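You operate a simulated robot arm through the tools that you are given. There is no shell and no other tool. Be economical: measure what you need, move in short steps, check, and stop when the job is done.

The job below is to be done with a simulated two-armed robot. You get a single attempt, and the scene is never put back.

## Task
Wipe up the spill on the long worktop with the dishcloth and put it back.

Only the result counts: the job must be done as asked and must still hold three seconds after the hand-in. Knocking over, shifting, dropping, spilling or breaking anything else fails it.

## Robot
Two 6-joint arms with two-finger grippers on one trunk, on a base that drives. Base frame: it is fixed to the floor where the robot stands at the start and does not move with it; the origin is under the middle of the robot, x ahead of it, y to its left, z up. Lengths are in m, angles in rad, forces in N, time in s.
The left shoulder is at the start at [0.03, 0.178, 1.063], the right one opposite. With the tool pointing down near the work surface each hand reaches from about 0.48 to 0.82 m from the robot's upright axis, wherever it stands, measured 20 degrees to its own side. Payload 2.54 kg a hand.
The tool frame of a hand sits at the grasp point between the pads (the TCP): z along the fingers, y along the line on which they close. The tips reach 0.03 m beyond it. The gripper opens to 0.116 m. The gripper's body begins 0.095 m behind the TCP.
Orientation is told as [roll, pitch, yaw] about the base's x, y, z axes, in that order, counted from this pose: with the fingers straight down and closing along the base's y, the tool's x points along the base's -x, its y along +y and its z along -z.

## Interface
- The arms move only by the tool move_arm. It takes "left_series", "right_series" or both (then of equal length, played together; a hand with none holds still); each is a list of rows, each a list of 7 numbers: the shift along the tool's x, y, z in cm, then the turn, a rotation vector about the tool's x, y, z in rad, then the opening, from 0 (shut) to 1 (fully open). In form: [[tx, ty, tz, wx, wy, wz, gripper], ...]. A call has 1 to 12 rows; each row shifts and turns the commanded pose from where the row before left it, along the tool's axes as they then stand. Each row takes 0.2 s and may step no farther than 0.05 m and 0.15 rad from the row before; otherwise, or with a gripper value out of range, the whole call is refused. A pose out of reach is approached as far as the arm can. The call stops where the force on the tool passes 40 N (or 10 N more than at its start, if that is more) or the arm is blocked; 0.2 s more then pass. The fingers move at their own pace (about 0.153 m/s each) and stop on an object; they squeeze with about 27 N. The grip force told is the motor's: it shows also when the fingers shut on nothing. Time passes only in rows, and 0.2 s behind the last, so rows that do not move let the fingers close. The reply holds the time, the measured pose of the TCP, the force on the tool along the base axes, the opening and the grip force, in the units named above and with some noise, with the torque about the TCP (base axes, N m) and any sound that the robot's microphone picked up.
- Cameras (640 x 400 px; columns grow to the right, rows downward): "scene" is now at [0.0354, 0.0378, 1.7781]; the picture's right is [0.49, -0.87, 0.00], its down [-0.71, -0.40, -0.59] and it looks along [0.51, 0.29, -0.81] (base axes); focal length 270 px, centre (320, 200). "left" rides on the left gripper at [0.069, 0.015, -0.122] in its tool frame; the picture's right is [-0.21, 0.98, 0.00], its down [-0.83, -0.18, -0.53] and it looks along [-0.52, -0.11, 0.85] (tool axes); focal length 251 px, centre (320, 200). "right" rides on the right gripper at [0.069, -0.015, -0.122] in its tool frame; the picture's right is [0.21, 0.98, 0.00], its down [-0.83, 0.18, -0.53] and it looks along [-0.52, 0.11, 0.85] (tool axes); focal length 251 px, centre (320, 200). There is no depth. A picture from a camera that has moved, and an enlarged one, comes with that camera's place and axes in the base frame and with its lens.
- snapshot(camera): a new picture of that camera. The clock stands still meanwhile.
- lift_body(by): slides the trunk up (or, below 0, down) by that many m; the arms and the scene camera ride with it, the base frame stays. It gives what a move gives, with no picture.
- steer(legs): drives the robot by 1 to 6 legs, each [ahead, left, turn to the left] in m, m and rad, along the robot's own axes; the way and the turn of a leg run together, so that a leg with both is an arc; at most 1.5 m and 3.142 rad a leg. The arms and the cameras ride along, it lands a little off, and it stops where it bumps. It gives what a move gives.
- head_to(pan, tilt): turns the head with the scene camera to pan (to the left, within 2.496 rad either way) and tilt (down, from -0.506 to 1.204), counted from straight ahead of the robot. It gives what a move gives.
- zoom(camera, box): a new picture of the part [left, top, right, bottom] of that camera's present view, enlarged. The clock stands still meanwhile.
- close_job(): hands the job in; it is judged then, once.

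Go step by step. Nothing tells you exact positions but the pictures and the camera data: compare them with the known pose of the tool, close in by small moves and look again before you grip or let go. The budget is 120 turns and 92 pictures, counting those below and the enlarged ones. Unless the task says otherwise, let go and move clear before handing in, and close with one line.

The tools are called after ">>>" as a command line: name --argument value ..., lists and objects as JSON in quotes. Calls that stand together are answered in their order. move_arm: Moves the arms, as the interface text tells. Its arguments: {"type":"object","properties":{"left_series":{"type":"array"},"right_series":{"type":"array"}},"required":[]} The other tools are called the same way: lift_body (by) slides the trunk up or down; steer (legs) drives the base; head_to (pan, tilt) turns the head that bears the scene camera; snapshot (camera) takes a picture; zoom (camera, box) takes an enlarged picture of a part of a camera's view; close_job () hands the job in.

At the start:

```text
t: 0.0
left_tool_pos: [0.39, 0.3447, 1.1963]
left_ee_rot: [0.0, -0.001, -0.001]
left_ft_force: [-0.2, -0.2, 0.8]
left_ft_torque: [0.0, -0.01, 0.0]
left_grip_width: 0.1162
left_grasp_force: 0.0
right_tool_pos: [0.3567, -0.066, 1.1253]
right_ee_rot: [0.0, 0.0, 0.001]
right_ft_force: [-0.3, 0.9, 0.5]
right_ft_torque: [-0.01, 0.01, 0.01]
right_grip_width: 0.1161
right_grasp_force: 0.1
trunk travel left (down, up): [-0.275, 0.265]
robot x, y, heading: [-0.0006, 0.0029, 0.001]
head pan, tilt: [0.513, 0.944]
```

scene: 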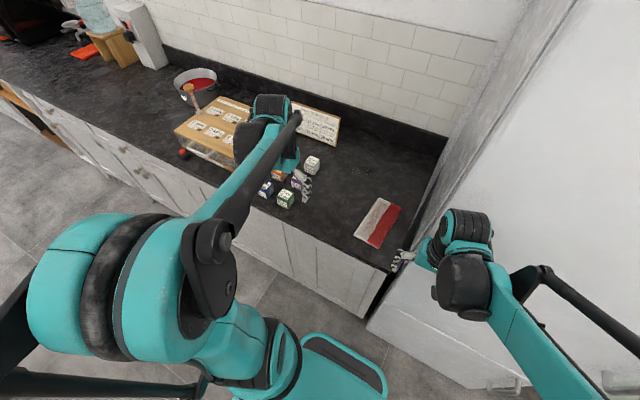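
right: 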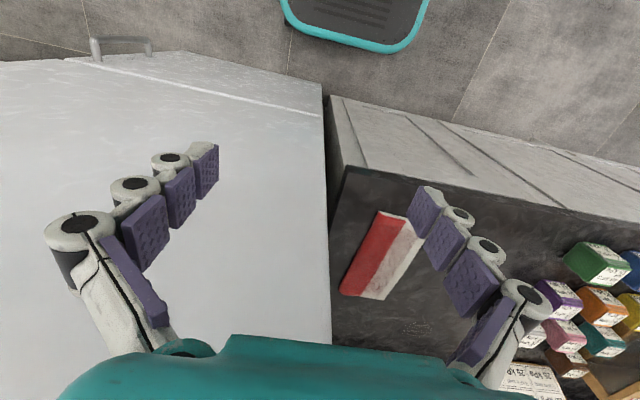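
left: 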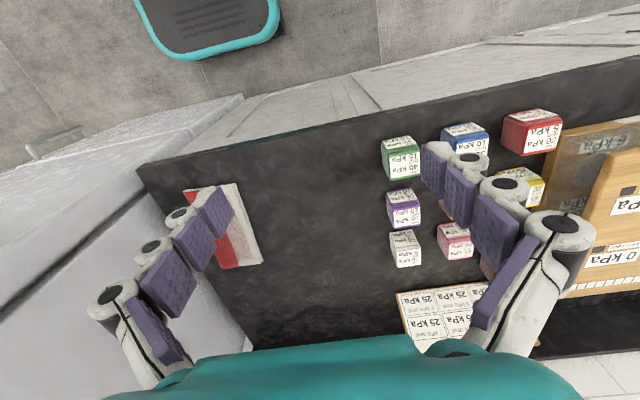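

I see a dark worktop with a red/white cloth, labelled cubes, a board with kPa labels and a bucket further left; the spill is not evident yet. I'll look closer.

>>> zoom --camera "scene" --box '[160, 60, 440, 260]'

>>> zoom --camera "scene" --box '[0, 0, 240, 150]'

>>> zoom --camera "left" --box '[140, 80, 640, 392]'

```text
2.00 times, centred on (300, 160) of scene
camera zoom: at [0.0354, 0.0378, 1.7781], right [0.49, -0.87, 0.0], down [-0.71, -0.4, -0.59], along [0.51, 0.29, -0.81], focal length 541 px, centre (360, 280)
```

zoom: 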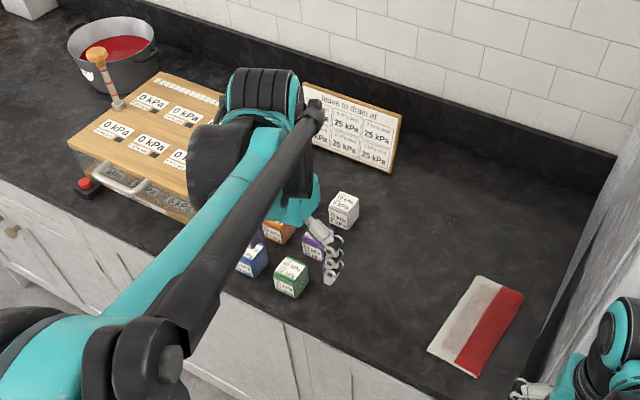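

```text
2.67 times, centred on (120, 75) of scene
camera zoom: at [0.0354, 0.0378, 1.7781], right [0.49, -0.87, 0.0], down [-0.71, -0.4, -0.59], along [0.51, 0.29, -0.81], focal length 721 px, centre (853, 533)
```

zoom: 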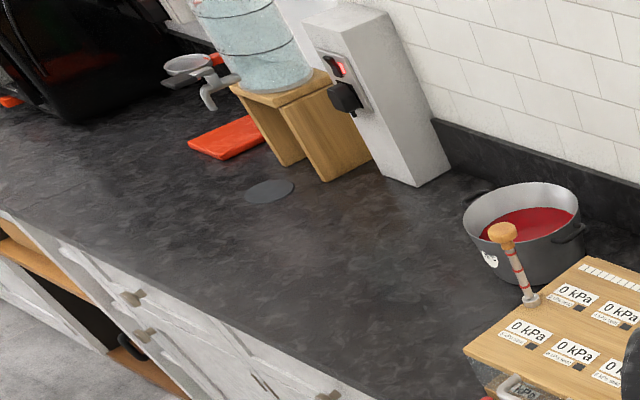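

```text
1.28 times, centred on (390, 236) of left
camera zoom: at [0.3212, 0.3607, 1.3189], right [0.21, 0.98, 0.0], down [0.83, -0.18, 0.53], along [0.52, -0.11, -0.85], focal length 322 px, centre (230, 154)
```

zoom: 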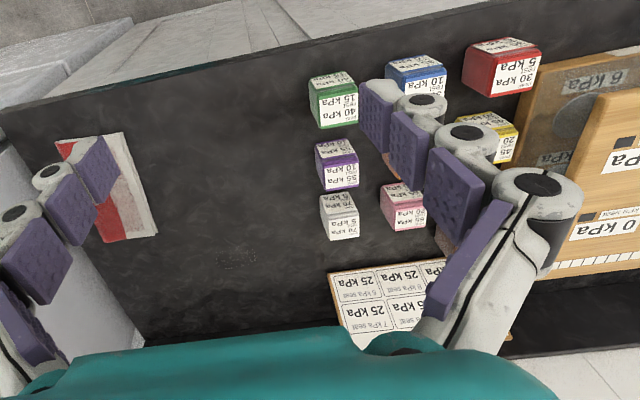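

A faint mark shows on the worktop beyond the cloth and a grey disc far to the left. I'll zoom on both and look around for other spill candidates.

>>> zoom --camera "left" --box '[180, 150, 420, 300]'

>>> zoom --camera "right" --box '[330, 180, 570, 330]'

>>> zoom --camera "scene" --box '[290, 120, 450, 280]'

>>> head_to --pan 1.3 --tilt 0.7

>>> snapshot --camera "scene"

```text
2.67 times, centred on (300, 225) of left
camera zoom: at [0.3212, 0.3607, 1.3189], right [0.21, 0.98, 0.0], down [0.83, -0.18, 0.53], along [0.52, -0.11, -0.85], focal length 670 px, centre (373, 133)
```

zoom: 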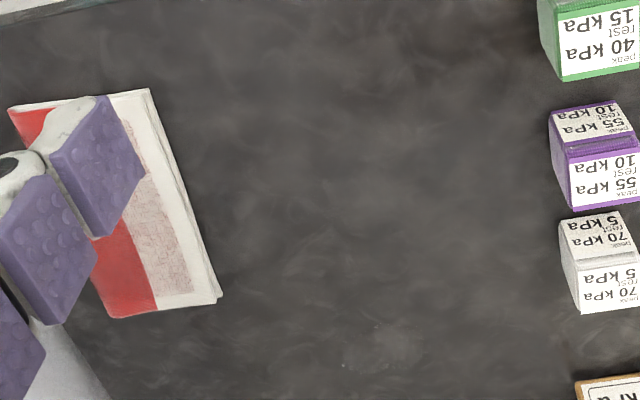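

```text
2.67 times, centred on (450, 255) of right
camera zoom: at [0.2875, -0.0819, 1.2477], right [-0.21, 0.98, 0.0], down [0.83, 0.18, 0.53], along [0.52, 0.11, -0.85], focal length 670 px, centre (-27, 53)
```

zoom: 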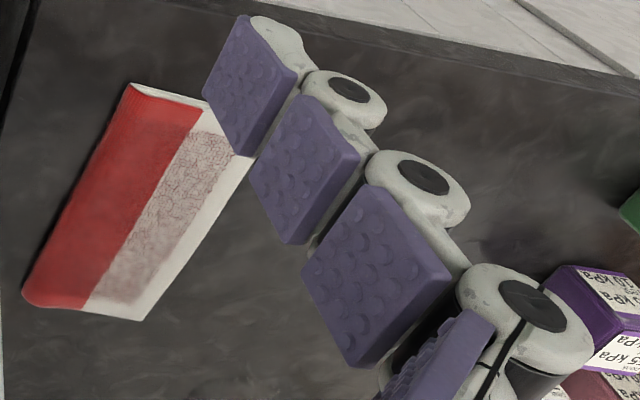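

```text
2.50 times, centred on (370, 200) of scene
camera zoom: at [0.0354, 0.0378, 1.7781], right [0.49, -0.87, 0.0], down [-0.71, -0.4, -0.59], along [0.51, 0.29, -0.81], focal length 676 px, centre (195, 200)
```

zoom: 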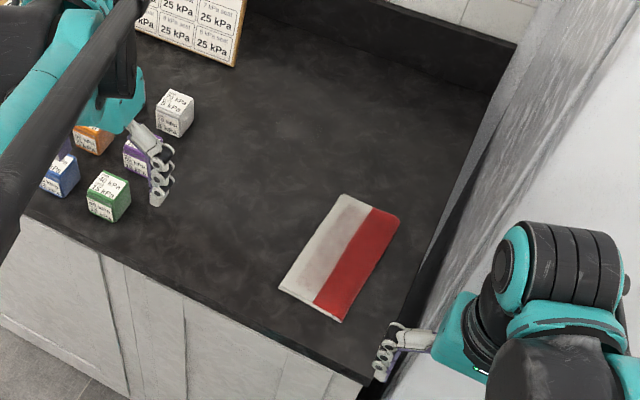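

```text
t: 1.1
left_tool_pos: [0.3908, 0.3452, 1.1963]
left_ee_rot: [0.001, 0.0, 0.0]
left_ft_force: [0.4, 0.0, 0.7]
left_ft_torque: [0.0, -0.02, 0.0]
left_grip_width: 0.1161
left_grasp_force: 0.1
right_tool_pos: [0.3581, -0.0664, 1.1274]
right_ee_rot: [0.0, -0.001, 0.0]
right_ft_force: [0.7, 0.0, 0.5]
right_ft_torque: [-0.01, 0.0, 0.02]
right_grip_width: 0.1157
right_grasp_force: 0.0
trunk travel left (down, up): [-0.275, 0.265]
robot x, y, heading: [-0.0049, 0.0036, 0.001]
head pan, tilt: [1.3, 0.7]
```

```text
82 pictures are left
camera scene: at [-0.0054, 0.0838, 1.7975], right [0.96, -0.27, 0.0], down [-0.17, -0.62, -0.76], along [0.2, 0.74, -0.64], focal length 270 px, centre (320, 200)
```

scene: 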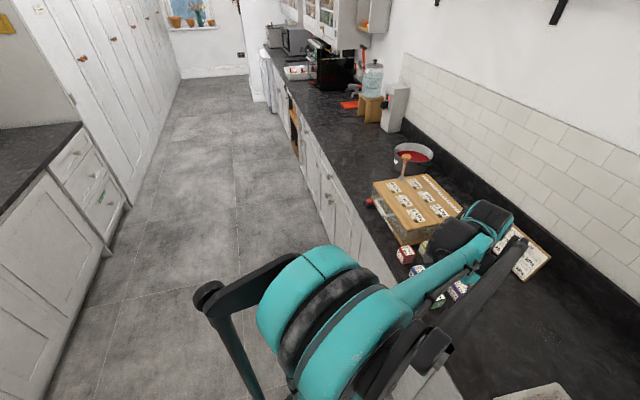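

The long worktop runs far along the left; there's another worktop behind. I'll look over both for the spill and for any other cloth.

>>> zoom --camera "scene" --box '[250, 30, 410, 130]'

>>> zoom --camera "scene" --box '[320, 90, 560, 240]'

>>> head_to --pan 2.3 --tilt 0.6

>>> snapshot --camera "scene"

>>> head_to --pan -2.0 --tilt 0.6

>>> snapshot --camera "scene"

```text
4.00 times, centred on (330, 80) of scene
camera zoom: at [-0.0054, 0.0838, 1.7975], right [0.96, -0.27, 0.0], down [-0.17, -0.62, -0.76], along [0.2, 0.74, -0.64], focal length 1081 px, centre (280, 680)
```

zoom: 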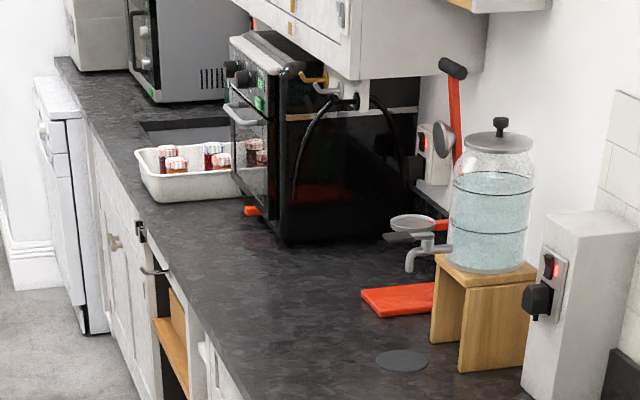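

```text
2.67 times, centred on (440, 165) of scene
camera zoom: at [-0.0054, 0.0838, 1.7975], right [0.96, -0.27, 0.0], down [-0.17, -0.62, -0.76], along [0.2, 0.74, -0.64], focal length 721 px, centre (0, 293)
```

zoom: 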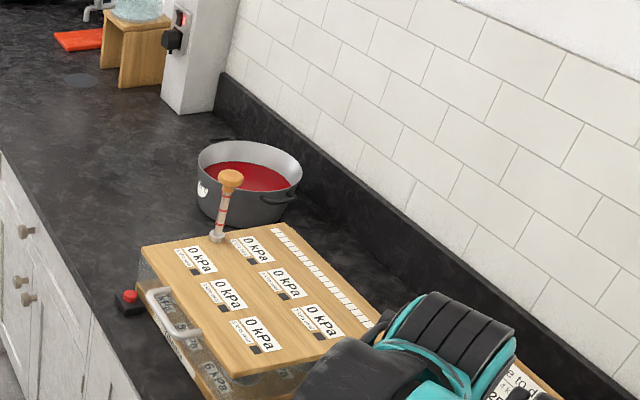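

```text
t: 2.4
left_tool_pos: [0.3897, 0.345, 1.197]
left_ee_rot: [0.0, 0.0, 0.001]
left_ft_force: [0.2, -0.4, 0.2]
left_ft_torque: [0.0, 0.02, -0.02]
left_grip_width: 0.1159
left_grasp_force: 0.0
right_tool_pos: [0.3571, -0.0669, 1.1266]
right_ee_rot: [0.001, 0.0, -0.001]
right_ft_force: [0.6, 0.6, 0.3]
right_ft_torque: [0.0, 0.01, 0.02]
right_grip_width: 0.1158
right_grasp_force: 0.0
trunk travel left (down, up): [-0.275, 0.265]
robot x, y, heading: [0.0011, -0.0016, -0.005]
head pan, tilt: [2.3, 0.6]
```

```text
79 pictures are left
camera scene: at [-0.0871, 0.0679, 1.8061], right [0.75, 0.67, 0.0], down [0.38, -0.42, -0.83], along [-0.55, 0.62, -0.56], focal length 270 px, centre (320, 200)
```

scene: 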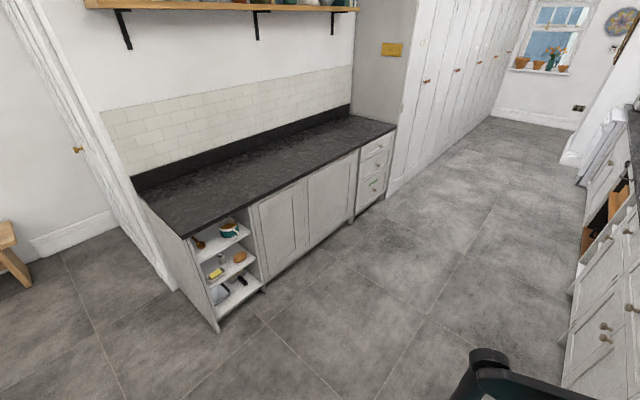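

```text
t: 5.9
left_tool_pos: [0.3895, 0.3454, 1.1966]
left_ee_rot: [-0.001, 0.0, 0.0]
left_ft_force: [-0.3, 0.0, 0.2]
left_ft_torque: [0.01, 0.03, 0.0]
left_grip_width: 0.1163
left_grasp_force: 0.1
right_tool_pos: [0.3579, -0.0658, 1.1269]
right_ee_rot: [0.002, 0.001, 0.001]
right_ft_force: [-0.3, -0.4, -0.4]
right_ft_torque: [0.04, -0.05, 0.01]
right_grip_width: 0.1162
right_grasp_force: 0.0
trunk travel left (down, up): [-0.275, 0.265]
robot x, y, heading: [0.0012, 0.0014, -0.0]
head pan, tilt: [-2.0, 0.6]
```

```text
78 pictures are left
camera scene: at [-0.065, -0.0784, 1.8061], right [-0.91, 0.42, 0.0], down [0.23, 0.51, -0.83], along [-0.34, -0.75, -0.56], focal length 270 px, centre (320, 200)
```

scene: 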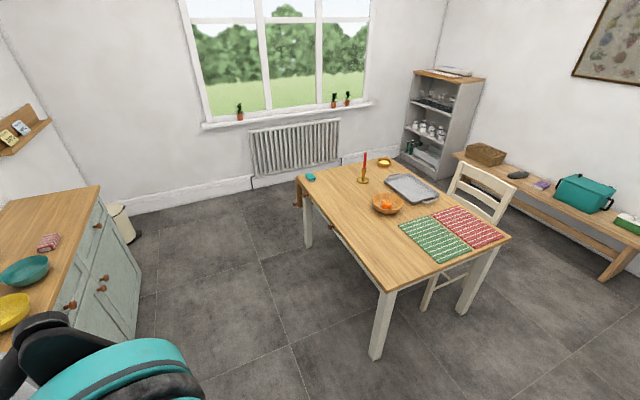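

The folded red/white cloth is the candidate dishcloth. Next I zoom on the faint mark, the grey disc, and the remaining room (straight ahead/right).

>>> zoom --camera "left" --box '[280, 240, 400, 315]'

>>> zoom --camera "right" --box '[340, 270, 500, 370]'

>>> head_to --pan 0.3 --tilt 0.9

>>> snapshot --camera "scene"

```text
5.33 times, centred on (340, 278) of left
camera zoom: at [0.3212, 0.3607, 1.3189], right [0.21, 0.98, 0.0], down [0.83, -0.18, 0.53], along [0.52, -0.11, -0.85], focal length 1341 px, centre (213, -213)
```

zoom: 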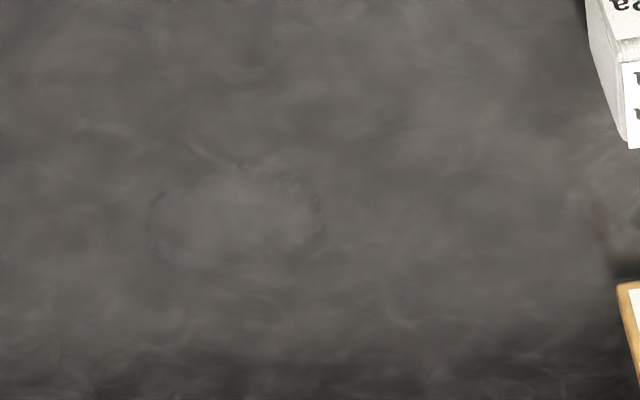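

```text
4.00 times, centred on (420, 320) of right
camera zoom: at [0.2875, -0.0819, 1.2477], right [-0.21, 0.98, 0.0], down [0.83, 0.18, 0.53], along [0.52, 0.11, -0.85], focal length 1006 px, centre (-80, -280)
```

zoom: 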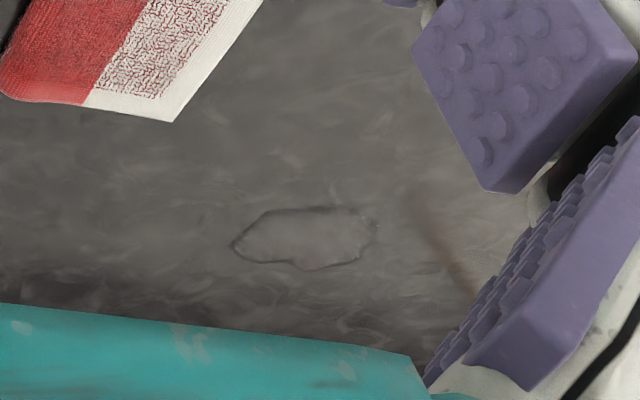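

```text
t: 8.0
left_tool_pos: [0.3912, 0.3454, 1.1959]
left_ee_rot: [0.0, 0.0, 0.0]
left_ft_force: [-0.1, 0.3, -0.2]
left_ft_torque: [-0.02, 0.02, -0.01]
left_grip_width: 0.1161
left_grasp_force: 0.0
right_tool_pos: [0.3576, -0.0673, 1.1261]
right_ee_rot: [0.0, -0.001, -0.002]
right_ft_force: [-0.1, -0.2, -0.3]
right_ft_torque: [-0.02, 0.01, 0.0]
right_grip_width: 0.116
right_grasp_force: 0.3
trunk travel left (down, up): [-0.275, 0.265]
robot x, y, heading: [-0.0036, -0.0013, 0.001]
head pan, tilt: [0.3, 0.901]
```

```text
75 pictures are left
camera scene: at [0.0439, 0.0242, 1.7813], right [0.3, -0.96, 0.0], down [-0.75, -0.23, -0.62], along [0.59, 0.18, -0.78], focal length 270 px, centre (320, 200)
```

scene: 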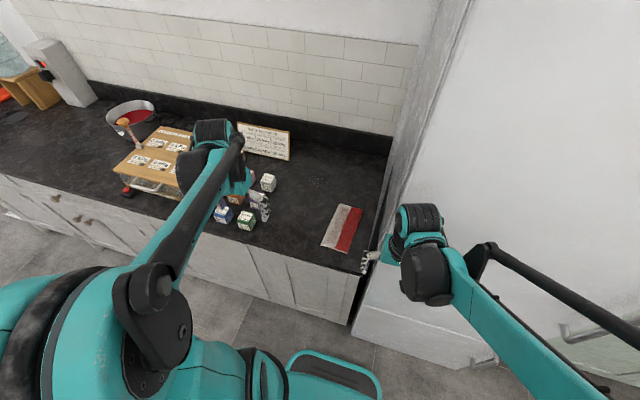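

The spill is a clear puddle near (0.81, 0.27) on the worktop (z≈0.895); the cloth lies about x 0.50–0.71, y 0.05–0.155. I check what's to the right, so as to be able to drive forward a little safely.

>>> head_to --pan -0.5 --tilt 0.9

>>> snapshot --camera "scene"

>>> head_to --pan 0.1 --tilt 1.2

>>> snapshot --camera "scene"

```text
t: 9.1
left_tool_pos: [0.3895, 0.3451, 1.1959]
left_ee_rot: [-0.002, 0.0, -0.001]
left_ft_force: [0.2, -0.4, 0.2]
left_ft_torque: [-0.01, 0.02, 0.03]
left_grip_width: 0.116
left_grasp_force: 0.1
right_tool_pos: [0.3572, -0.0657, 1.1254]
right_ee_rot: [0.0, -0.002, -0.001]
right_ft_force: [-0.4, 0.1, -0.3]
right_ft_torque: [-0.02, 0.02, -0.02]
right_grip_width: 0.116
right_grasp_force: 0.0
trunk travel left (down, up): [-0.275, 0.265]
robot x, y, heading: [-0.0012, -0.0034, 0.0]
head pan, tilt: [-0.499, 0.901]
```

```text
74 pictures are left
camera scene: at [0.0381, -0.0341, 1.7813], right [-0.48, -0.88, 0.0], down [-0.69, 0.37, -0.62], along [0.55, -0.3, -0.78], focal length 270 px, centre (320, 200)
```

scene: 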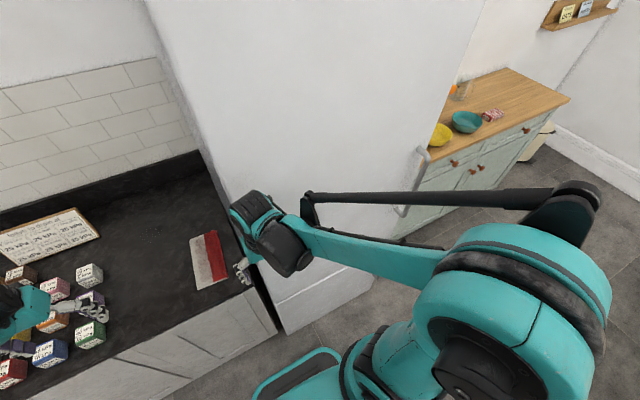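

```text
t: 10.1
left_tool_pos: [0.3893, 0.3458, 1.195]
left_ee_rot: [0.0, 0.001, 0.0]
left_ft_force: [0.0, 0.4, -0.1]
left_ft_torque: [-0.04, 0.0, 0.02]
left_grip_width: 0.1162
left_grasp_force: 0.1
right_tool_pos: [0.3579, -0.0667, 1.1276]
right_ee_rot: [0.0, -0.002, 0.001]
right_ft_force: [0.2, 0.4, 0.6]
right_ft_torque: [0.0, 0.0, -0.03]
right_grip_width: 0.1159
right_grasp_force: 0.0
trunk travel left (down, up): [-0.275, 0.265]
robot x, y, heading: [0.0, -0.0013, -0.002]
head pan, tilt: [0.099, 1.201]
```

```text
73 pictures are left
camera scene: at [0.0275, 0.0075, 1.7615], right [0.1, -1.0, 0.0], down [-0.93, -0.09, -0.36], along [0.36, 0.04, -0.93], focal length 270 px, centre (320, 200)
```

scene: 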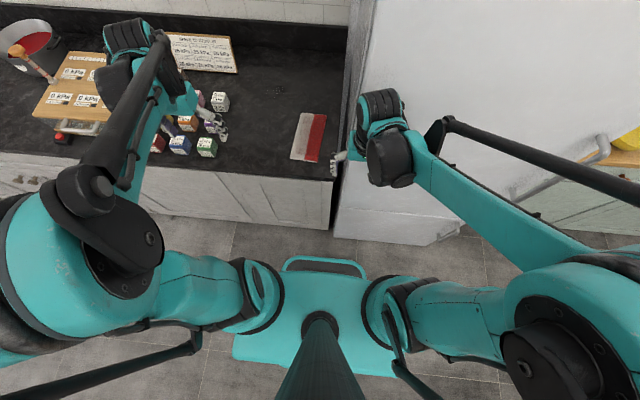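

Base front is at x≈0.29, cabinets/fridge face at ≈0.43, and the puddle is just out of reach (0.855 m). I'll pull the right hand back 8 cm, then drive ahead 7 cm.

>>> move_arm --right_series '[[2.7, 0, 0, 0, 0, 0, 1], [2.7, 0, 0, 0, 0, 0, 1], [2.6, 0, 0, 0, 0, 0, 1]]'

>>> steer --legs '[[0.07, 0, 0]]'

```text
t: 10.9
left_tool_pos: [0.3887, 0.3457, 1.1967]
left_ee_rot: [0.001, -0.001, 0.0]
left_ft_force: [0.3, 0.0, -0.9]
left_ft_torque: [0.04, -0.03, 0.0]
left_grip_width: 0.1158
left_grasp_force: 0.2
right_tool_pos: [0.2767, -0.0663, 1.1273]
right_ee_rot: [0.001, -0.001, -0.002]
right_ft_force: [0.1, -1.0, 0.3]
right_ft_torque: [0.03, -0.01, -0.01]
right_grip_width: 0.1161
right_grasp_force: 0.1
trunk travel left (down, up): [-0.275, 0.265]
robot x, y, heading: [0.0041, 0.0009, 0.003]
head pan, tilt: [0.099, 1.201]
```

```text
t: 11.9
left_tool_pos: [0.4613, 0.3435, 1.1968]
left_ee_rot: [0.0, 0.002, -0.002]
left_ft_force: [1.0, 0.5, -1.2]
left_ft_torque: [0.0, 0.09, -0.01]
left_grip_width: 0.1162
left_grasp_force: 0.1
right_tool_pos: [0.3477, -0.0669, 1.128]
right_ee_rot: [0.0, 0.002, -0.003]
right_ft_force: [0.5, 0.9, -0.5]
right_ft_torque: [0.02, 0.08, -0.01]
right_grip_width: 0.1161
right_grasp_force: 0.0
trunk travel left (down, up): [-0.275, 0.265]
robot x, y, heading: [0.0711, 0.0002, -0.001]
head pan, tilt: [0.099, 1.201]
```

Now I move the left hand over the cloth, staying high, for a close look.

>>> move_arm --left_series '[[-2.4, -4, 0, 0, 0, 0, 1], [-2.4, -4, 0, 0, 0, 0, 1], [-2.4, -4, 0, 0, 0, 0, 1], [-2.4, -4, 1, 0, 0, 0, 1], [-2.4, -4, 3, 0, 0, 0, 1], [-2.6, -4.1, 3, 0, 0, 0, 1]]'

>>> snapshot --camera "left"

>>> snapshot --camera "scene"

```text
refused: row 5 steps farther than a row can; nothing moved
```

```text
72 pictures are left
camera left: at [0.3927, 0.3601, 1.3185], right [0.22, 0.98, 0.0], down [0.83, -0.18, 0.53], along [0.52, -0.12, -0.85], focal length 251 px, centre (320, 200)
```

left: 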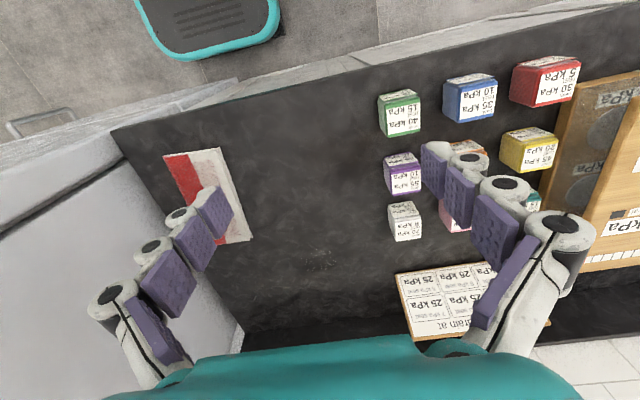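

```text
71 pictures are left
camera scene: at [0.099, 0.0072, 1.7615], right [0.1, -1.0, 0.0], down [-0.93, -0.09, -0.36], along [0.36, 0.04, -0.93], focal length 270 px, centre (320, 200)
```

scene: 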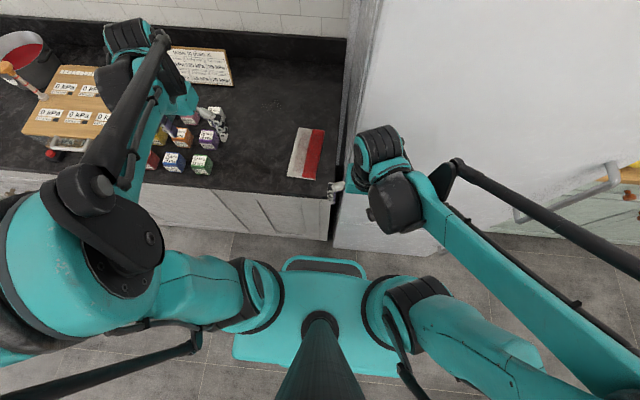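

Same move with smaller steps.

>>> move_arm --left_series '[[-2, -3.45, 0, 0, 0, 0, 1], [-2, -3.45, 0, 0, 0, 0, 1], [-2, -3.45, 0, 0, 0, 0, 1], [-2, -3.45, 1.5, 0, 0, 0, 1], [-2, -3.45, 2.5, 0, 0, 0, 1], [-2, -3.45, 2.5, 0, 0, 0, 1], [-2.4, -3.4, 2.5, 0, 0, 0, 1]]'

>>> snapshot --camera "left"

>>> snapshot --camera "right"

```text
t: 13.5
left_tool_pos: [0.6048, 0.1006, 1.1056]
left_ee_rot: [0.003, 0.0, -0.001]
left_ft_force: [0.6, -0.4, 0.3]
left_ft_torque: [-0.01, 0.04, -0.02]
left_grip_width: 0.1158
left_grasp_force: 0.0
right_tool_pos: [0.3478, -0.0664, 1.1265]
right_ee_rot: [0.0, 0.001, -0.001]
right_ft_force: [0.6, -0.5, -0.1]
right_ft_torque: [0.0, 0.03, -0.01]
right_grip_width: 0.1158
right_grasp_force: 0.0
trunk travel left (down, up): [-0.275, 0.265]
robot x, y, heading: [0.0683, 0.0002, -0.002]
head pan, tilt: [0.099, 1.201]
```

```text
70 pictures are left
camera left: at [0.5354, 0.1153, 1.2285], right [0.22, 0.98, 0.0], down [0.83, -0.18, 0.53], along [0.52, -0.11, -0.85], focal length 251 px, centre (320, 200)
```

left: 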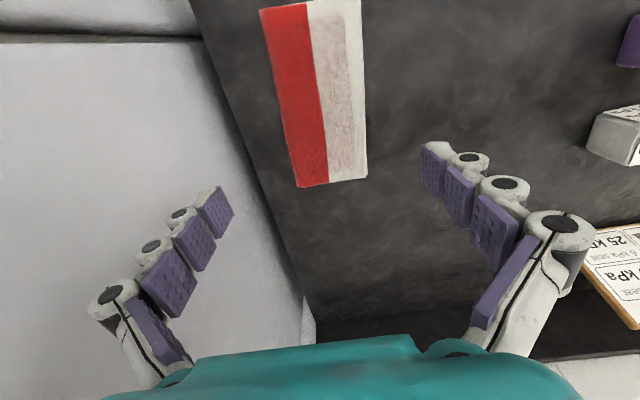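

```text
69 pictures are left
camera right: at [0.2779, -0.0828, 1.2478], right [-0.21, 0.98, 0.0], down [0.83, 0.18, 0.53], along [0.52, 0.11, -0.85], focal length 251 px, centre (320, 200)
```

right: 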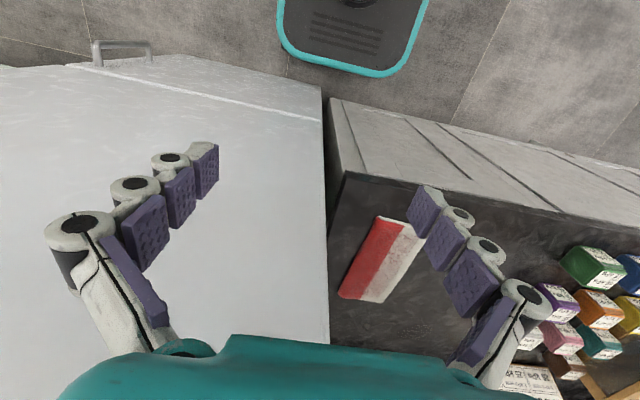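

The cloth's centre is about (0.602, 0.105), width 0.10 m, yawed about −0.08 rad. I zoom to judge thickness.

>>> zoom --camera "left" --box '[220, 0, 460, 200]'

>>> zoom --camera "right" --box '[320, 170, 480, 330]'

```text
2.00 times, centred on (340, 100) of left
camera zoom: at [0.5354, 0.1153, 1.2285], right [0.22, 0.98, 0.0], down [0.83, -0.18, 0.53], along [0.52, -0.11, -0.85], focal length 503 px, centre (280, 400)
```

zoom: 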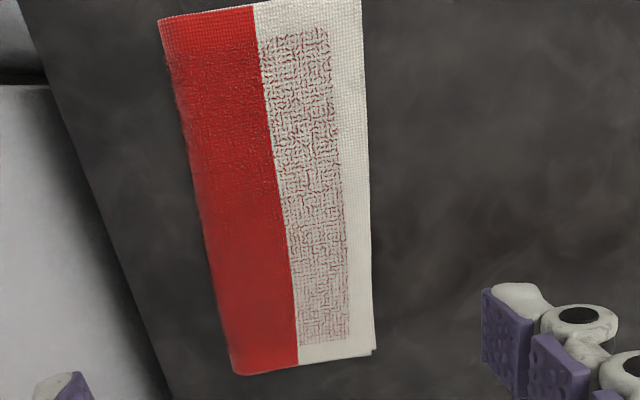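

```text
2.50 times, centred on (400, 250) of right
camera zoom: at [0.2779, -0.0828, 1.2478], right [-0.21, 0.98, 0.0], down [0.83, 0.18, 0.53], along [0.52, 0.11, -0.85], focal length 629 px, centre (120, 75)
```

zoom: 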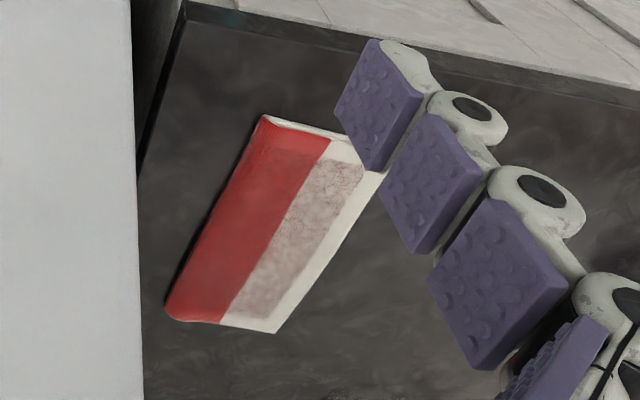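

The cloth is folded about 1–1.5 cm thick; I'll grip it across its width. I align yaw and descend to just above it.

>>> move_arm --left_series '[[0.1, 0.45, 2, 0, 0, 0.08, 1], [0, 0, 4, 0, 0, 0, 1], [0, 0, 4, 0, 0, 0, 1], [0, 0, 3.5, 0, 0, 0, 1], [0, 0, 1, 0, 0, 0, 1]]'

>>> snapshot --camera "left"

>>> head_to --pan 0.1 --tilt 0.95

>>> snapshot --camera "scene"

```text
t: 14.7
left_tool_pos: [0.6018, 0.1097, 0.9609]
left_ee_rot: [0.001, 0.001, -0.081]
left_ft_force: [-0.3, 0.0, -0.8]
left_ft_torque: [0.01, 0.0, -0.01]
left_grip_width: 0.1161
left_grasp_force: 0.2
right_tool_pos: [0.3459, -0.0656, 1.1291]
right_ee_rot: [0.001, -0.001, -0.002]
right_ft_force: [-1.2, -0.7, 0.5]
right_ft_torque: [-0.01, 0.03, -0.03]
right_grip_width: 0.1159
right_grasp_force: 0.1
trunk travel left (down, up): [-0.275, 0.265]
robot x, y, heading: [0.0661, -0.0013, -0.003]
head pan, tilt: [0.099, 1.201]
```

```text
66 pictures are left
camera left: at [0.534, 0.1293, 1.0842], right [0.29, 0.96, 0.0], down [0.81, -0.25, 0.53], along [0.51, -0.16, -0.85], focal length 251 px, centre (320, 200)
```

left: 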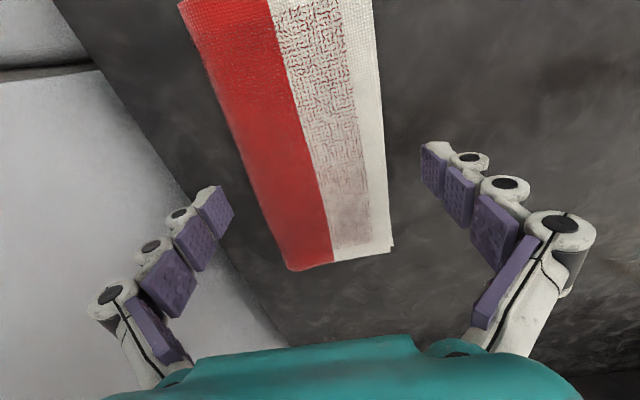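

```text
t: 15.5
left_tool_pos: [0.6015, 0.1086, 0.962]
left_ee_rot: [-0.001, -0.001, -0.082]
left_ft_force: [-0.2, -0.2, -0.2]
left_ft_torque: [0.04, -0.02, 0.0]
left_grip_width: 0.1162
left_grasp_force: 0.1
right_tool_pos: [0.3461, -0.0673, 1.1261]
right_ee_rot: [0.001, 0.0, -0.001]
right_ft_force: [-0.2, 0.0, -0.5]
right_ft_torque: [0.03, 0.02, 0.03]
right_grip_width: 0.116
right_grasp_force: 0.1
trunk travel left (down, up): [-0.275, 0.265]
robot x, y, heading: [0.0682, 0.0001, -0.002]
head pan, tilt: [0.099, 0.949]
```

```text
65 pictures are left
camera scene: at [0.1133, 0.009, 1.7777], right [0.1, -1.0, 0.0], down [-0.81, -0.08, -0.58], along [0.58, 0.06, -0.81], focal length 270 px, centre (320, 200)
```

scene: 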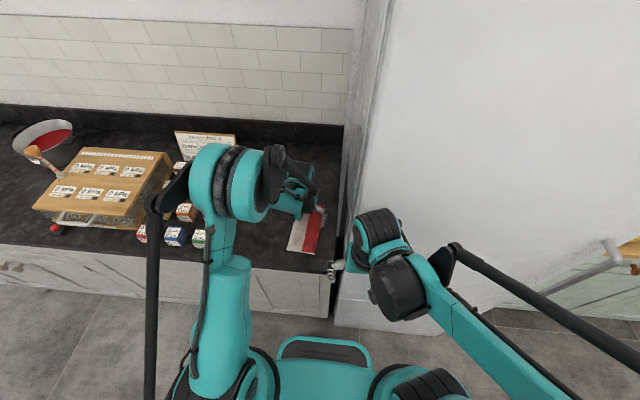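

The hand is ~5 mm left of the cloth's midline; I correct that and descend until tips are about the cloth's top.

>>> move_arm --left_series '[[0, -0.5, 0.5, 0, 0, 0, 1], [0, 0, 1.2, 0, 0, 0, 1], [0, 0, 0, 0, 0, 0, 1]]'

>>> snapshot --camera "left"

>>> zoom --camera "right" --box '[340, 190, 500, 390]'

```text
t: 16.3
left_tool_pos: [0.6009, 0.1028, 0.9441]
left_ee_rot: [0.0, 0.0, -0.082]
left_ft_force: [-0.6, -0.2, -0.2]
left_ft_torque: [-0.01, 0.01, 0.07]
left_grip_width: 0.1157
left_grasp_force: 0.1
right_tool_pos: [0.3454, -0.0677, 1.1273]
right_ee_rot: [0.0, -0.001, -0.002]
right_ft_force: [0.5, 0.9, -0.3]
right_ft_torque: [-0.03, 0.02, 0.0]
right_grip_width: 0.116
right_grasp_force: 0.1
trunk travel left (down, up): [-0.275, 0.265]
robot x, y, heading: [0.0689, -0.0019, -0.001]
head pan, tilt: [0.099, 0.949]
```

```text
64 pictures are left
camera left: at [0.534, 0.1245, 1.0669], right [0.29, 0.96, 0.0], down [0.81, -0.25, 0.53], along [0.51, -0.16, -0.85], focal length 251 px, centre (320, 200)
```

left: 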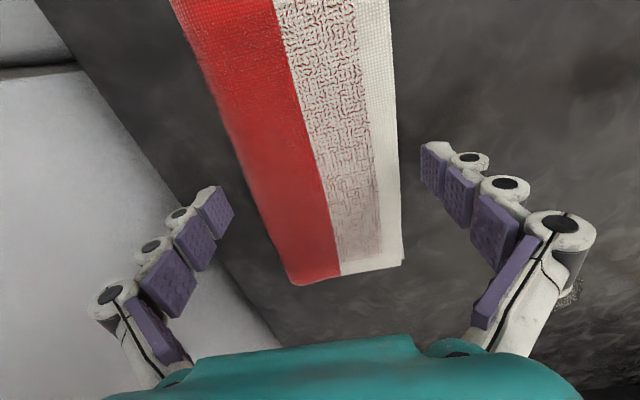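

```text
2.00 times, centred on (420, 290) of right
camera zoom: at [0.276, -0.082, 1.2482], right [-0.21, 0.98, 0.0], down [0.83, 0.18, 0.53], along [0.52, 0.11, -0.85], focal length 503 px, centre (120, 20)
```

zoom: 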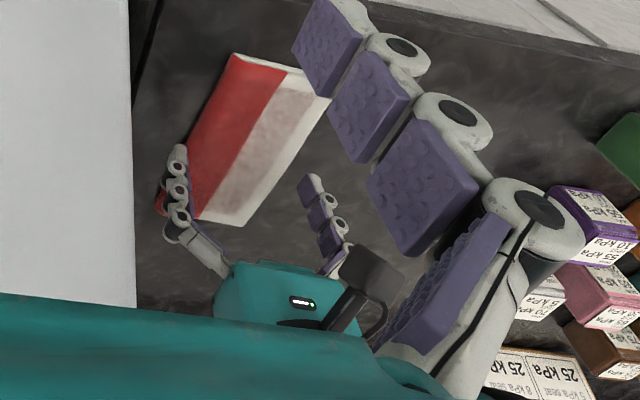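

The cloth looks centred between the tips. I descend the last bit, slowly.

>>> move_arm --left_series '[[0, 0, 0.5, 0, 0, 0, 1], [0, 0, 0.5, 0, 0, 0, 1], [0, 0, 0.3, 0, 0, 0, 1], [0, 0, 0.2, 0, 0, 0, 1], [0, 0, 0, 0, 0, 0, 1]]'

>>> snapshot --camera "left"

```text
t: 17.5
left_tool_pos: [0.6025, 0.1031, 0.9287]
left_ee_rot: [0.0, 0.0, -0.081]
left_ft_force: [0.4, -0.6, 0.1]
left_ft_torque: [0.0, -0.02, -0.03]
left_grip_width: 0.1158
left_grasp_force: 0.1
right_tool_pos: [0.3462, -0.067, 1.1268]
right_ee_rot: [0.0, -0.001, -0.002]
right_ft_force: [0.3, -0.4, -0.6]
right_ft_torque: [0.0, 0.0, -0.01]
right_grip_width: 0.1161
right_grasp_force: 0.1
trunk travel left (down, up): [-0.275, 0.265]
robot x, y, heading: [0.0669, 0.001, 0.001]
head pan, tilt: [0.099, 0.949]
```

```text
62 pictures are left
camera left: at [0.535, 0.125, 1.0518], right [0.29, 0.96, 0.0], down [0.81, -0.25, 0.53], along [0.51, -0.16, -0.85], focal length 251 px, centre (320, 200)
```

left: 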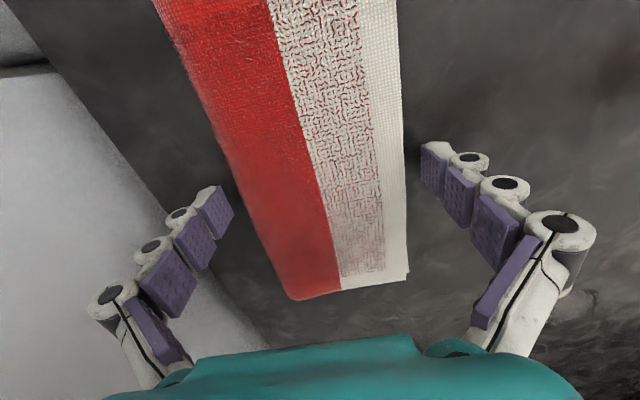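

No contact yet; a few more millimetres until I feel the worktop.

>>> move_arm --left_series '[[0, 0, 0.15, 0, 0, 0, 1], [0, 0, 0.15, 0, 0, 0, 1], [0, 0, 0, 0, 0, 0, 1]]'

```text
t: 18.3
left_tool_pos: [0.6021, 0.1026, 0.9265]
left_ee_rot: [0.0, 0.0, -0.081]
left_ft_force: [0.3, 0.3, -0.1]
left_ft_torque: [0.0, 0.03, 0.0]
left_grip_width: 0.1161
left_grasp_force: 0.0
right_tool_pos: [0.3465, -0.066, 1.1269]
right_ee_rot: [0.0, 0.001, 0.0]
right_ft_force: [0.1, 0.3, -0.1]
right_ft_torque: [-0.01, 0.01, 0.0]
right_grip_width: 0.1162
right_grasp_force: 0.0
trunk travel left (down, up): [-0.275, 0.265]
robot x, y, heading: [0.0705, 0.0019, -0.003]
head pan, tilt: [0.099, 0.949]
```

Still free. I go down a little more in 1.5 mm steps.

>>> move_arm --left_series '[[0, 0, 0.15, 0, 0, 0, 1], [0, 0, 0.1, 0, 0, 0, 1], [0, 0, 0, 0, 0, 0, 1]]'

```text
t: 19.1
left_tool_pos: [0.6016, 0.1039, 0.9228]
left_ee_rot: [0.001, 0.0, -0.083]
left_ft_force: [0.3, 0.1, 0.5]
left_ft_torque: [0.03, 0.04, 0.02]
left_grip_width: 0.1162
left_grasp_force: 0.2
right_tool_pos: [0.3454, -0.066, 1.1274]
right_ee_rot: [0.001, 0.0, -0.002]
right_ft_force: [0.5, 0.2, -0.2]
right_ft_torque: [0.0, 0.02, -0.05]
right_grip_width: 0.116
right_grasp_force: 0.0
trunk travel left (down, up): [-0.275, 0.265]
robot x, y, heading: [0.0691, 0.0003, -0.005]
head pan, tilt: [0.099, 0.949]
```

>>> move_arm --left_series '[[0, 0, 0.1, 0, 0, 0, 1], [0, 0, 0.1, 0, 0, 0, 1], [0, 0, 0.1, 0, 0, 0, 1], [0, 0, 0, 0, 0, 0, 1]]'

>>> zoom --camera "right" --box '[360, 210, 440, 330]'

```text
t: 20.1
left_tool_pos: [0.6025, 0.1025, 0.9213]
left_ee_rot: [0.0, 0.0, -0.083]
left_ft_force: [0.4, -0.6, 0.0]
left_ft_torque: [0.0, 0.04, -0.03]
left_grip_width: 0.116
left_grasp_force: 0.0
right_tool_pos: [0.3459, -0.0659, 1.1273]
right_ee_rot: [0.0, -0.002, 0.0]
right_ft_force: [0.4, 0.3, 0.0]
right_ft_torque: [-0.01, -0.01, 0.03]
right_grip_width: 0.1159
right_grasp_force: 0.0
trunk travel left (down, up): [-0.275, 0.265]
robot x, y, heading: [0.0707, 0.0004, 0.003]
head pan, tilt: [0.099, 0.949]
```

```text
3.33 times, centred on (400, 270) of right
camera zoom: at [0.2763, -0.0819, 1.2482], right [-0.21, 0.98, 0.0], down [0.83, 0.18, 0.53], along [0.52, 0.11, -0.85], focal length 838 px, centre (53, -33)
```

zoom: 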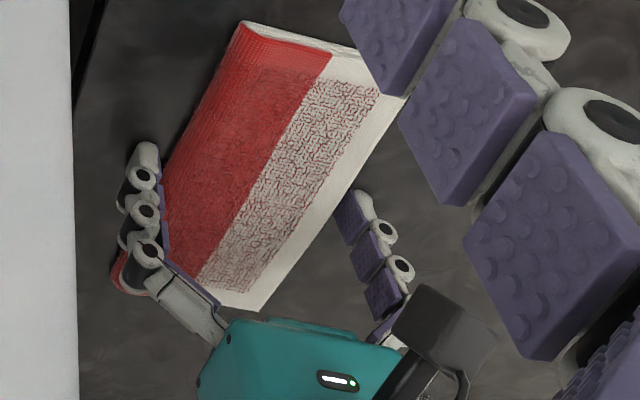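

The fingers flank the cloth with the tips near the worktop. I close gently and watch.

>>> move_arm --left_series '[[0, 0, 0, 0, 0, 0, 0.88], [0, 0, 0, 0, 0, 0, 0.8], [0, 0, 0, 0, 0, 0, 0.8]]'

>>> snapshot --camera "left"

```text
t: 20.5
left_tool_pos: [0.6025, 0.1013, 0.9255]
left_ee_rot: [0.0, -0.007, -0.081]
left_ft_force: [7.7, -2.7, 69.1]
left_ft_torque: [-0.38, 0.3, 0.34]
left_grip_width: 0.1047
left_grasp_force: 44.8
right_tool_pos: [0.3426, -0.0678, 1.1283]
right_ee_rot: [0.002, -0.004, -0.003]
right_ft_force: [-0.4, -0.1, -0.3]
right_ft_torque: [0.02, 0.01, 0.0]
right_grip_width: 0.116
right_grasp_force: 0.1
trunk travel left (down, up): [-0.275, 0.265]
robot x, y, heading: [0.0689, 0.0048, -0.002]
head pan, tilt: [0.099, 0.949]
stopped in row 2 (left hand): the force on the tool passed its limit at 48 N (the readings are from after the stop); the commanded pose is now the measured one
```

```text
60 pictures are left
camera left: at [0.5329, 0.1222, 1.0479], right [0.29, 0.96, 0.0], down [0.8, -0.25, 0.54], along [0.52, -0.16, -0.84], focal length 251 px, centre (320, 200)
```

left: 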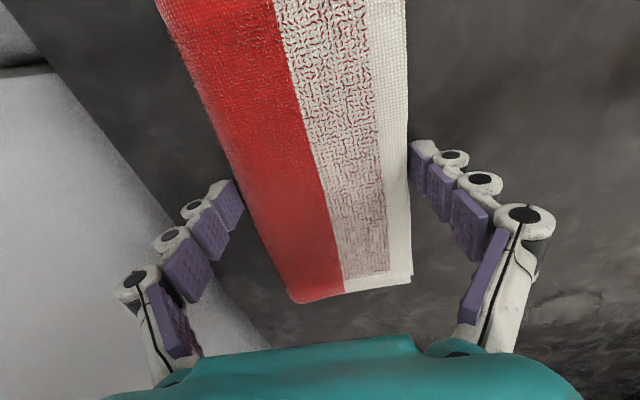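

It grips at 0.105 m: the cloth is firm across its width, with tips pushing on the worktop. I ease up 3 mm while holding the grip.

>>> move_arm --left_series '[[0, 0, -0.2, 0, 0, 0, 0.85], [0, 0, -0.1, 0, 0, 0, 0.8], [0, 0, 0, 0, 0, 0, 0.8]]'

>>> zoom --camera "right" --box '[360, 210, 440, 330]'

```text
t: 21.3
left_tool_pos: [0.6013, 0.1017, 0.9263]
left_ee_rot: [-0.001, -0.004, -0.082]
left_ft_force: [3.2, -7.8, 67.1]
left_ft_torque: [-0.87, 0.25, -0.16]
left_grip_width: 0.1031
left_grasp_force: 44.2
right_tool_pos: [0.3432, -0.0674, 1.1272]
right_ee_rot: [0.003, -0.001, -0.001]
right_ft_force: [0.6, -0.3, 0.6]
right_ft_torque: [-0.01, 0.05, -0.01]
right_grip_width: 0.1161
right_grasp_force: 0.1
trunk travel left (down, up): [-0.275, 0.265]
robot x, y, heading: [0.0711, 0.0026, -0.007]
head pan, tilt: [0.099, 0.949]
```

```text
3.33 times, centred on (400, 270) of right
camera zoom: at [0.2735, -0.0832, 1.2487], right [-0.21, 0.98, 0.0], down [0.82, 0.18, 0.54], along [0.52, 0.11, -0.84], focal length 838 px, centre (53, -33)
```

zoom: 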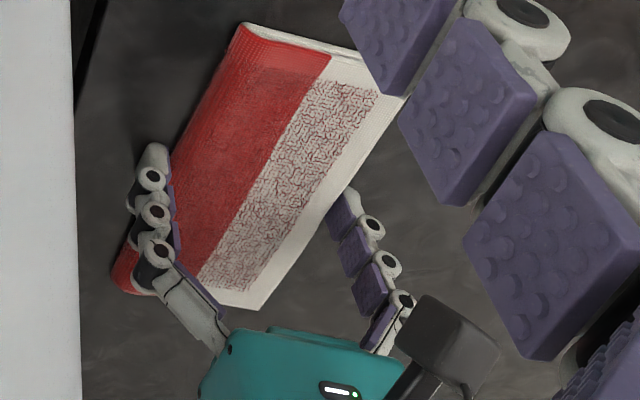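

Still 67 N upward; I raise a few more millimetres to unload.

>>> move_arm --left_series '[[0, 0, -0.2, 0, 0, 0, 0.8], [0, 0, -0.2, 0, 0, 0, 0.8], [0, 0, 0, 0, 0, 0, 0.8]]'

```text
t: 22.1
left_tool_pos: [0.6001, 0.1012, 0.93]
left_ee_rot: [0.0, -0.005, -0.081]
left_ft_force: [0.8, -8.2, 38.3]
left_ft_torque: [-0.75, 0.23, 0.09]
left_grip_width: 0.095
left_grasp_force: 27.1
right_tool_pos: [0.3427, -0.0676, 1.1283]
right_ee_rot: [0.003, -0.003, -0.001]
right_ft_force: [-0.3, 0.1, 0.6]
right_ft_torque: [0.03, -0.02, 0.01]
right_grip_width: 0.1159
right_grasp_force: 0.1
trunk travel left (down, up): [-0.275, 0.265]
robot x, y, heading: [0.0688, -0.0025, 0.001]
head pan, tilt: [0.099, 0.949]
```

>>> zoom --camera "right" --box '[360, 210, 440, 330]'

>>> snapshot --camera "left"

```text
3.33 times, centred on (400, 270) of right
camera zoom: at [0.2737, -0.0831, 1.2486], right [-0.21, 0.98, 0.0], down [0.82, 0.18, 0.54], along [0.52, 0.11, -0.84], focal length 838 px, centre (53, -33)
```

zoom: 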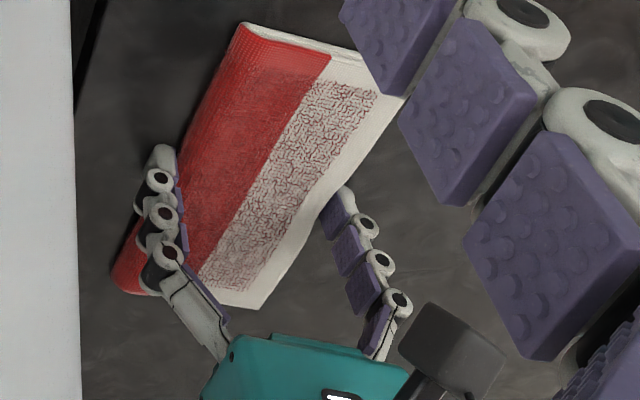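

```text
57 pictures are left
camera left: at [0.5332, 0.1227, 1.0521], right [0.29, 0.96, 0.0], down [0.81, -0.25, 0.54], along [0.51, -0.16, -0.84], focal length 251 px, centre (320, 200)
```

left: 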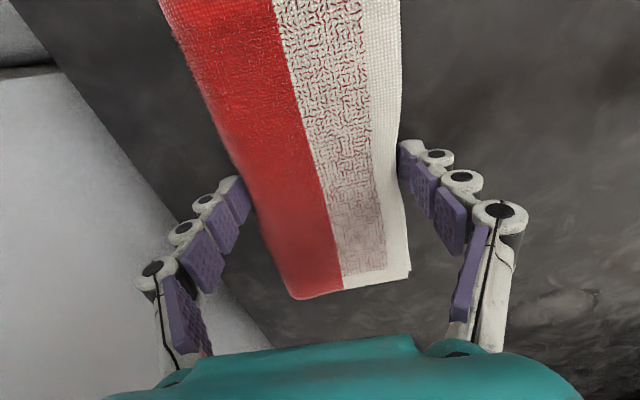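

The cloth is soft and starts to bunch between the pads. I keep a moderate squeeze, unload the tips a bit more, and plan to drag it flat along the worktop.

>>> move_arm --left_series '[[0, 0, -0.2, 0, 0, 0, 0.78], [0, 0, -0.15, 0, 0, 0, 0.74], [0, 0, 0, 0, 0, 0, 0.7], [0, 0, 0, 0, 0, 0, 0.7]]'

>>> snapshot --camera "left"

```text
t: 23.1
left_tool_pos: [0.6006, 0.1022, 0.9354]
left_ee_rot: [-0.001, -0.005, -0.081]
left_ft_force: [7.6, -0.2, 55.7]
left_ft_torque: [-0.08, 0.23, -0.04]
left_grip_width: 0.0759
left_grasp_force: 27.2
right_tool_pos: [0.342, -0.0669, 1.1276]
right_ee_rot: [0.001, -0.004, -0.002]
right_ft_force: [-0.6, 0.2, -0.3]
right_ft_torque: [0.0, 0.02, -0.03]
right_grip_width: 0.1158
right_grasp_force: 0.1
trunk travel left (down, up): [-0.275, 0.265]
robot x, y, heading: [0.0709, -0.0009, 0.002]
head pan, tilt: [0.099, 0.949]
stopped in row 4 (left hand): the force on the tool passed its limit at 57 N (the readings are from after the stop); the commanded pose is now the measured one
```

```text
56 pictures are left
camera left: at [0.5328, 0.1233, 1.0574], right [0.29, 0.96, 0.0], down [0.81, -0.25, 0.54], along [0.52, -0.16, -0.84], focal length 251 px, centre (320, 200)
```

left: 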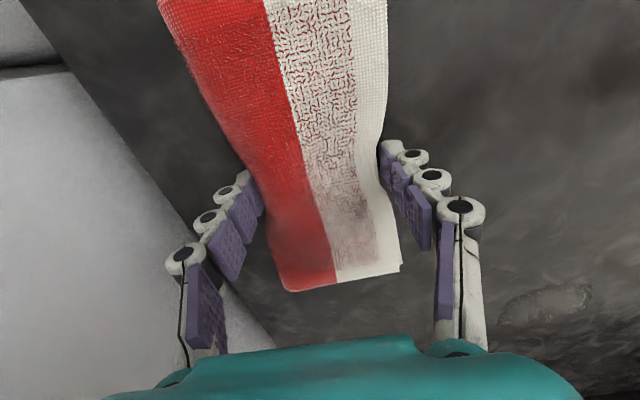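

The tips extend as the fingers close, so I must rise along with the closing. I keep this squeeze and rise 5 mm; the puddle is also visible at about (0.83, 0.28).

>>> move_arm --left_series '[[0, 0, -0.3, 0, 0, 0, 0.65], [0, 0, -0.3, 0, 0, 0, 0.62], [0, 0, -0.2, 0, 0, 0, 0.6], [0, 0, 0, 0, 0, 0, 0.6]]'

>>> snapshot --camera "left"

>>> zoom --camera "right" --box '[360, 210, 440, 330]'

```text
t: 24.1
left_tool_pos: [0.6028, 0.1021, 0.9395]
left_ee_rot: [0.0, -0.001, -0.079]
left_ft_force: [0.6, 0.4, 0.3]
left_ft_torque: [0.03, -0.01, 0.0]
left_grip_width: 0.0699
left_grasp_force: 0.4
right_tool_pos: [0.3469, -0.0656, 1.1269]
right_ee_rot: [0.0, -0.001, -0.002]
right_ft_force: [-0.4, 0.1, -0.3]
right_ft_torque: [0.0, 0.01, 0.0]
right_grip_width: 0.1159
right_grasp_force: 0.1
trunk travel left (down, up): [-0.275, 0.265]
robot x, y, heading: [0.0702, -0.0006, -0.005]
head pan, tilt: [0.099, 0.949]
```

```text
55 pictures are left
camera left: at [0.5349, 0.1235, 1.0627], right [0.29, 0.96, 0.0], down [0.81, -0.25, 0.53], along [0.51, -0.16, -0.85], focal length 251 px, centre (320, 200)
```

left: 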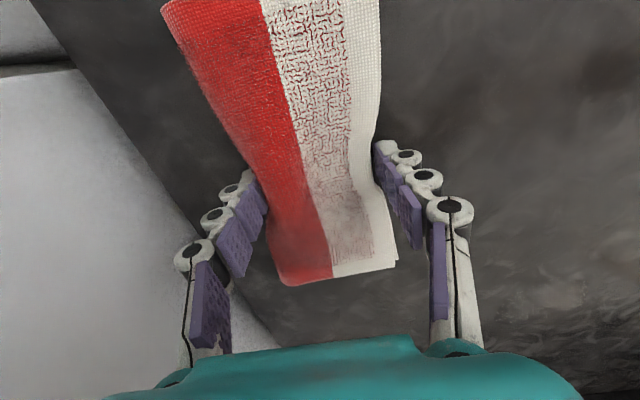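

```text
3.33 times, centred on (400, 270) of right
camera zoom: at [0.2769, -0.0817, 1.2481], right [-0.21, 0.98, 0.0], down [0.83, 0.18, 0.53], along [0.52, 0.11, -0.85], focal length 838 px, centre (53, -33)
```

zoom: 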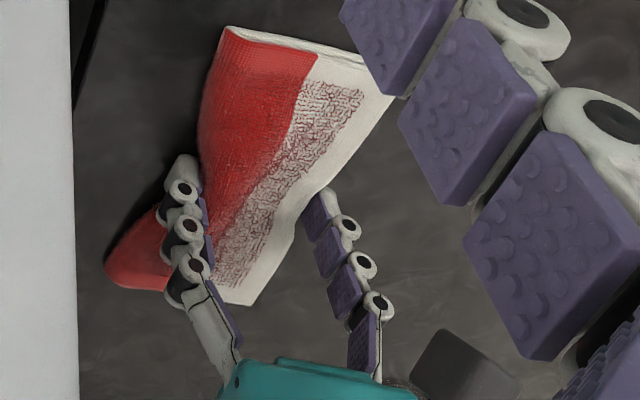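

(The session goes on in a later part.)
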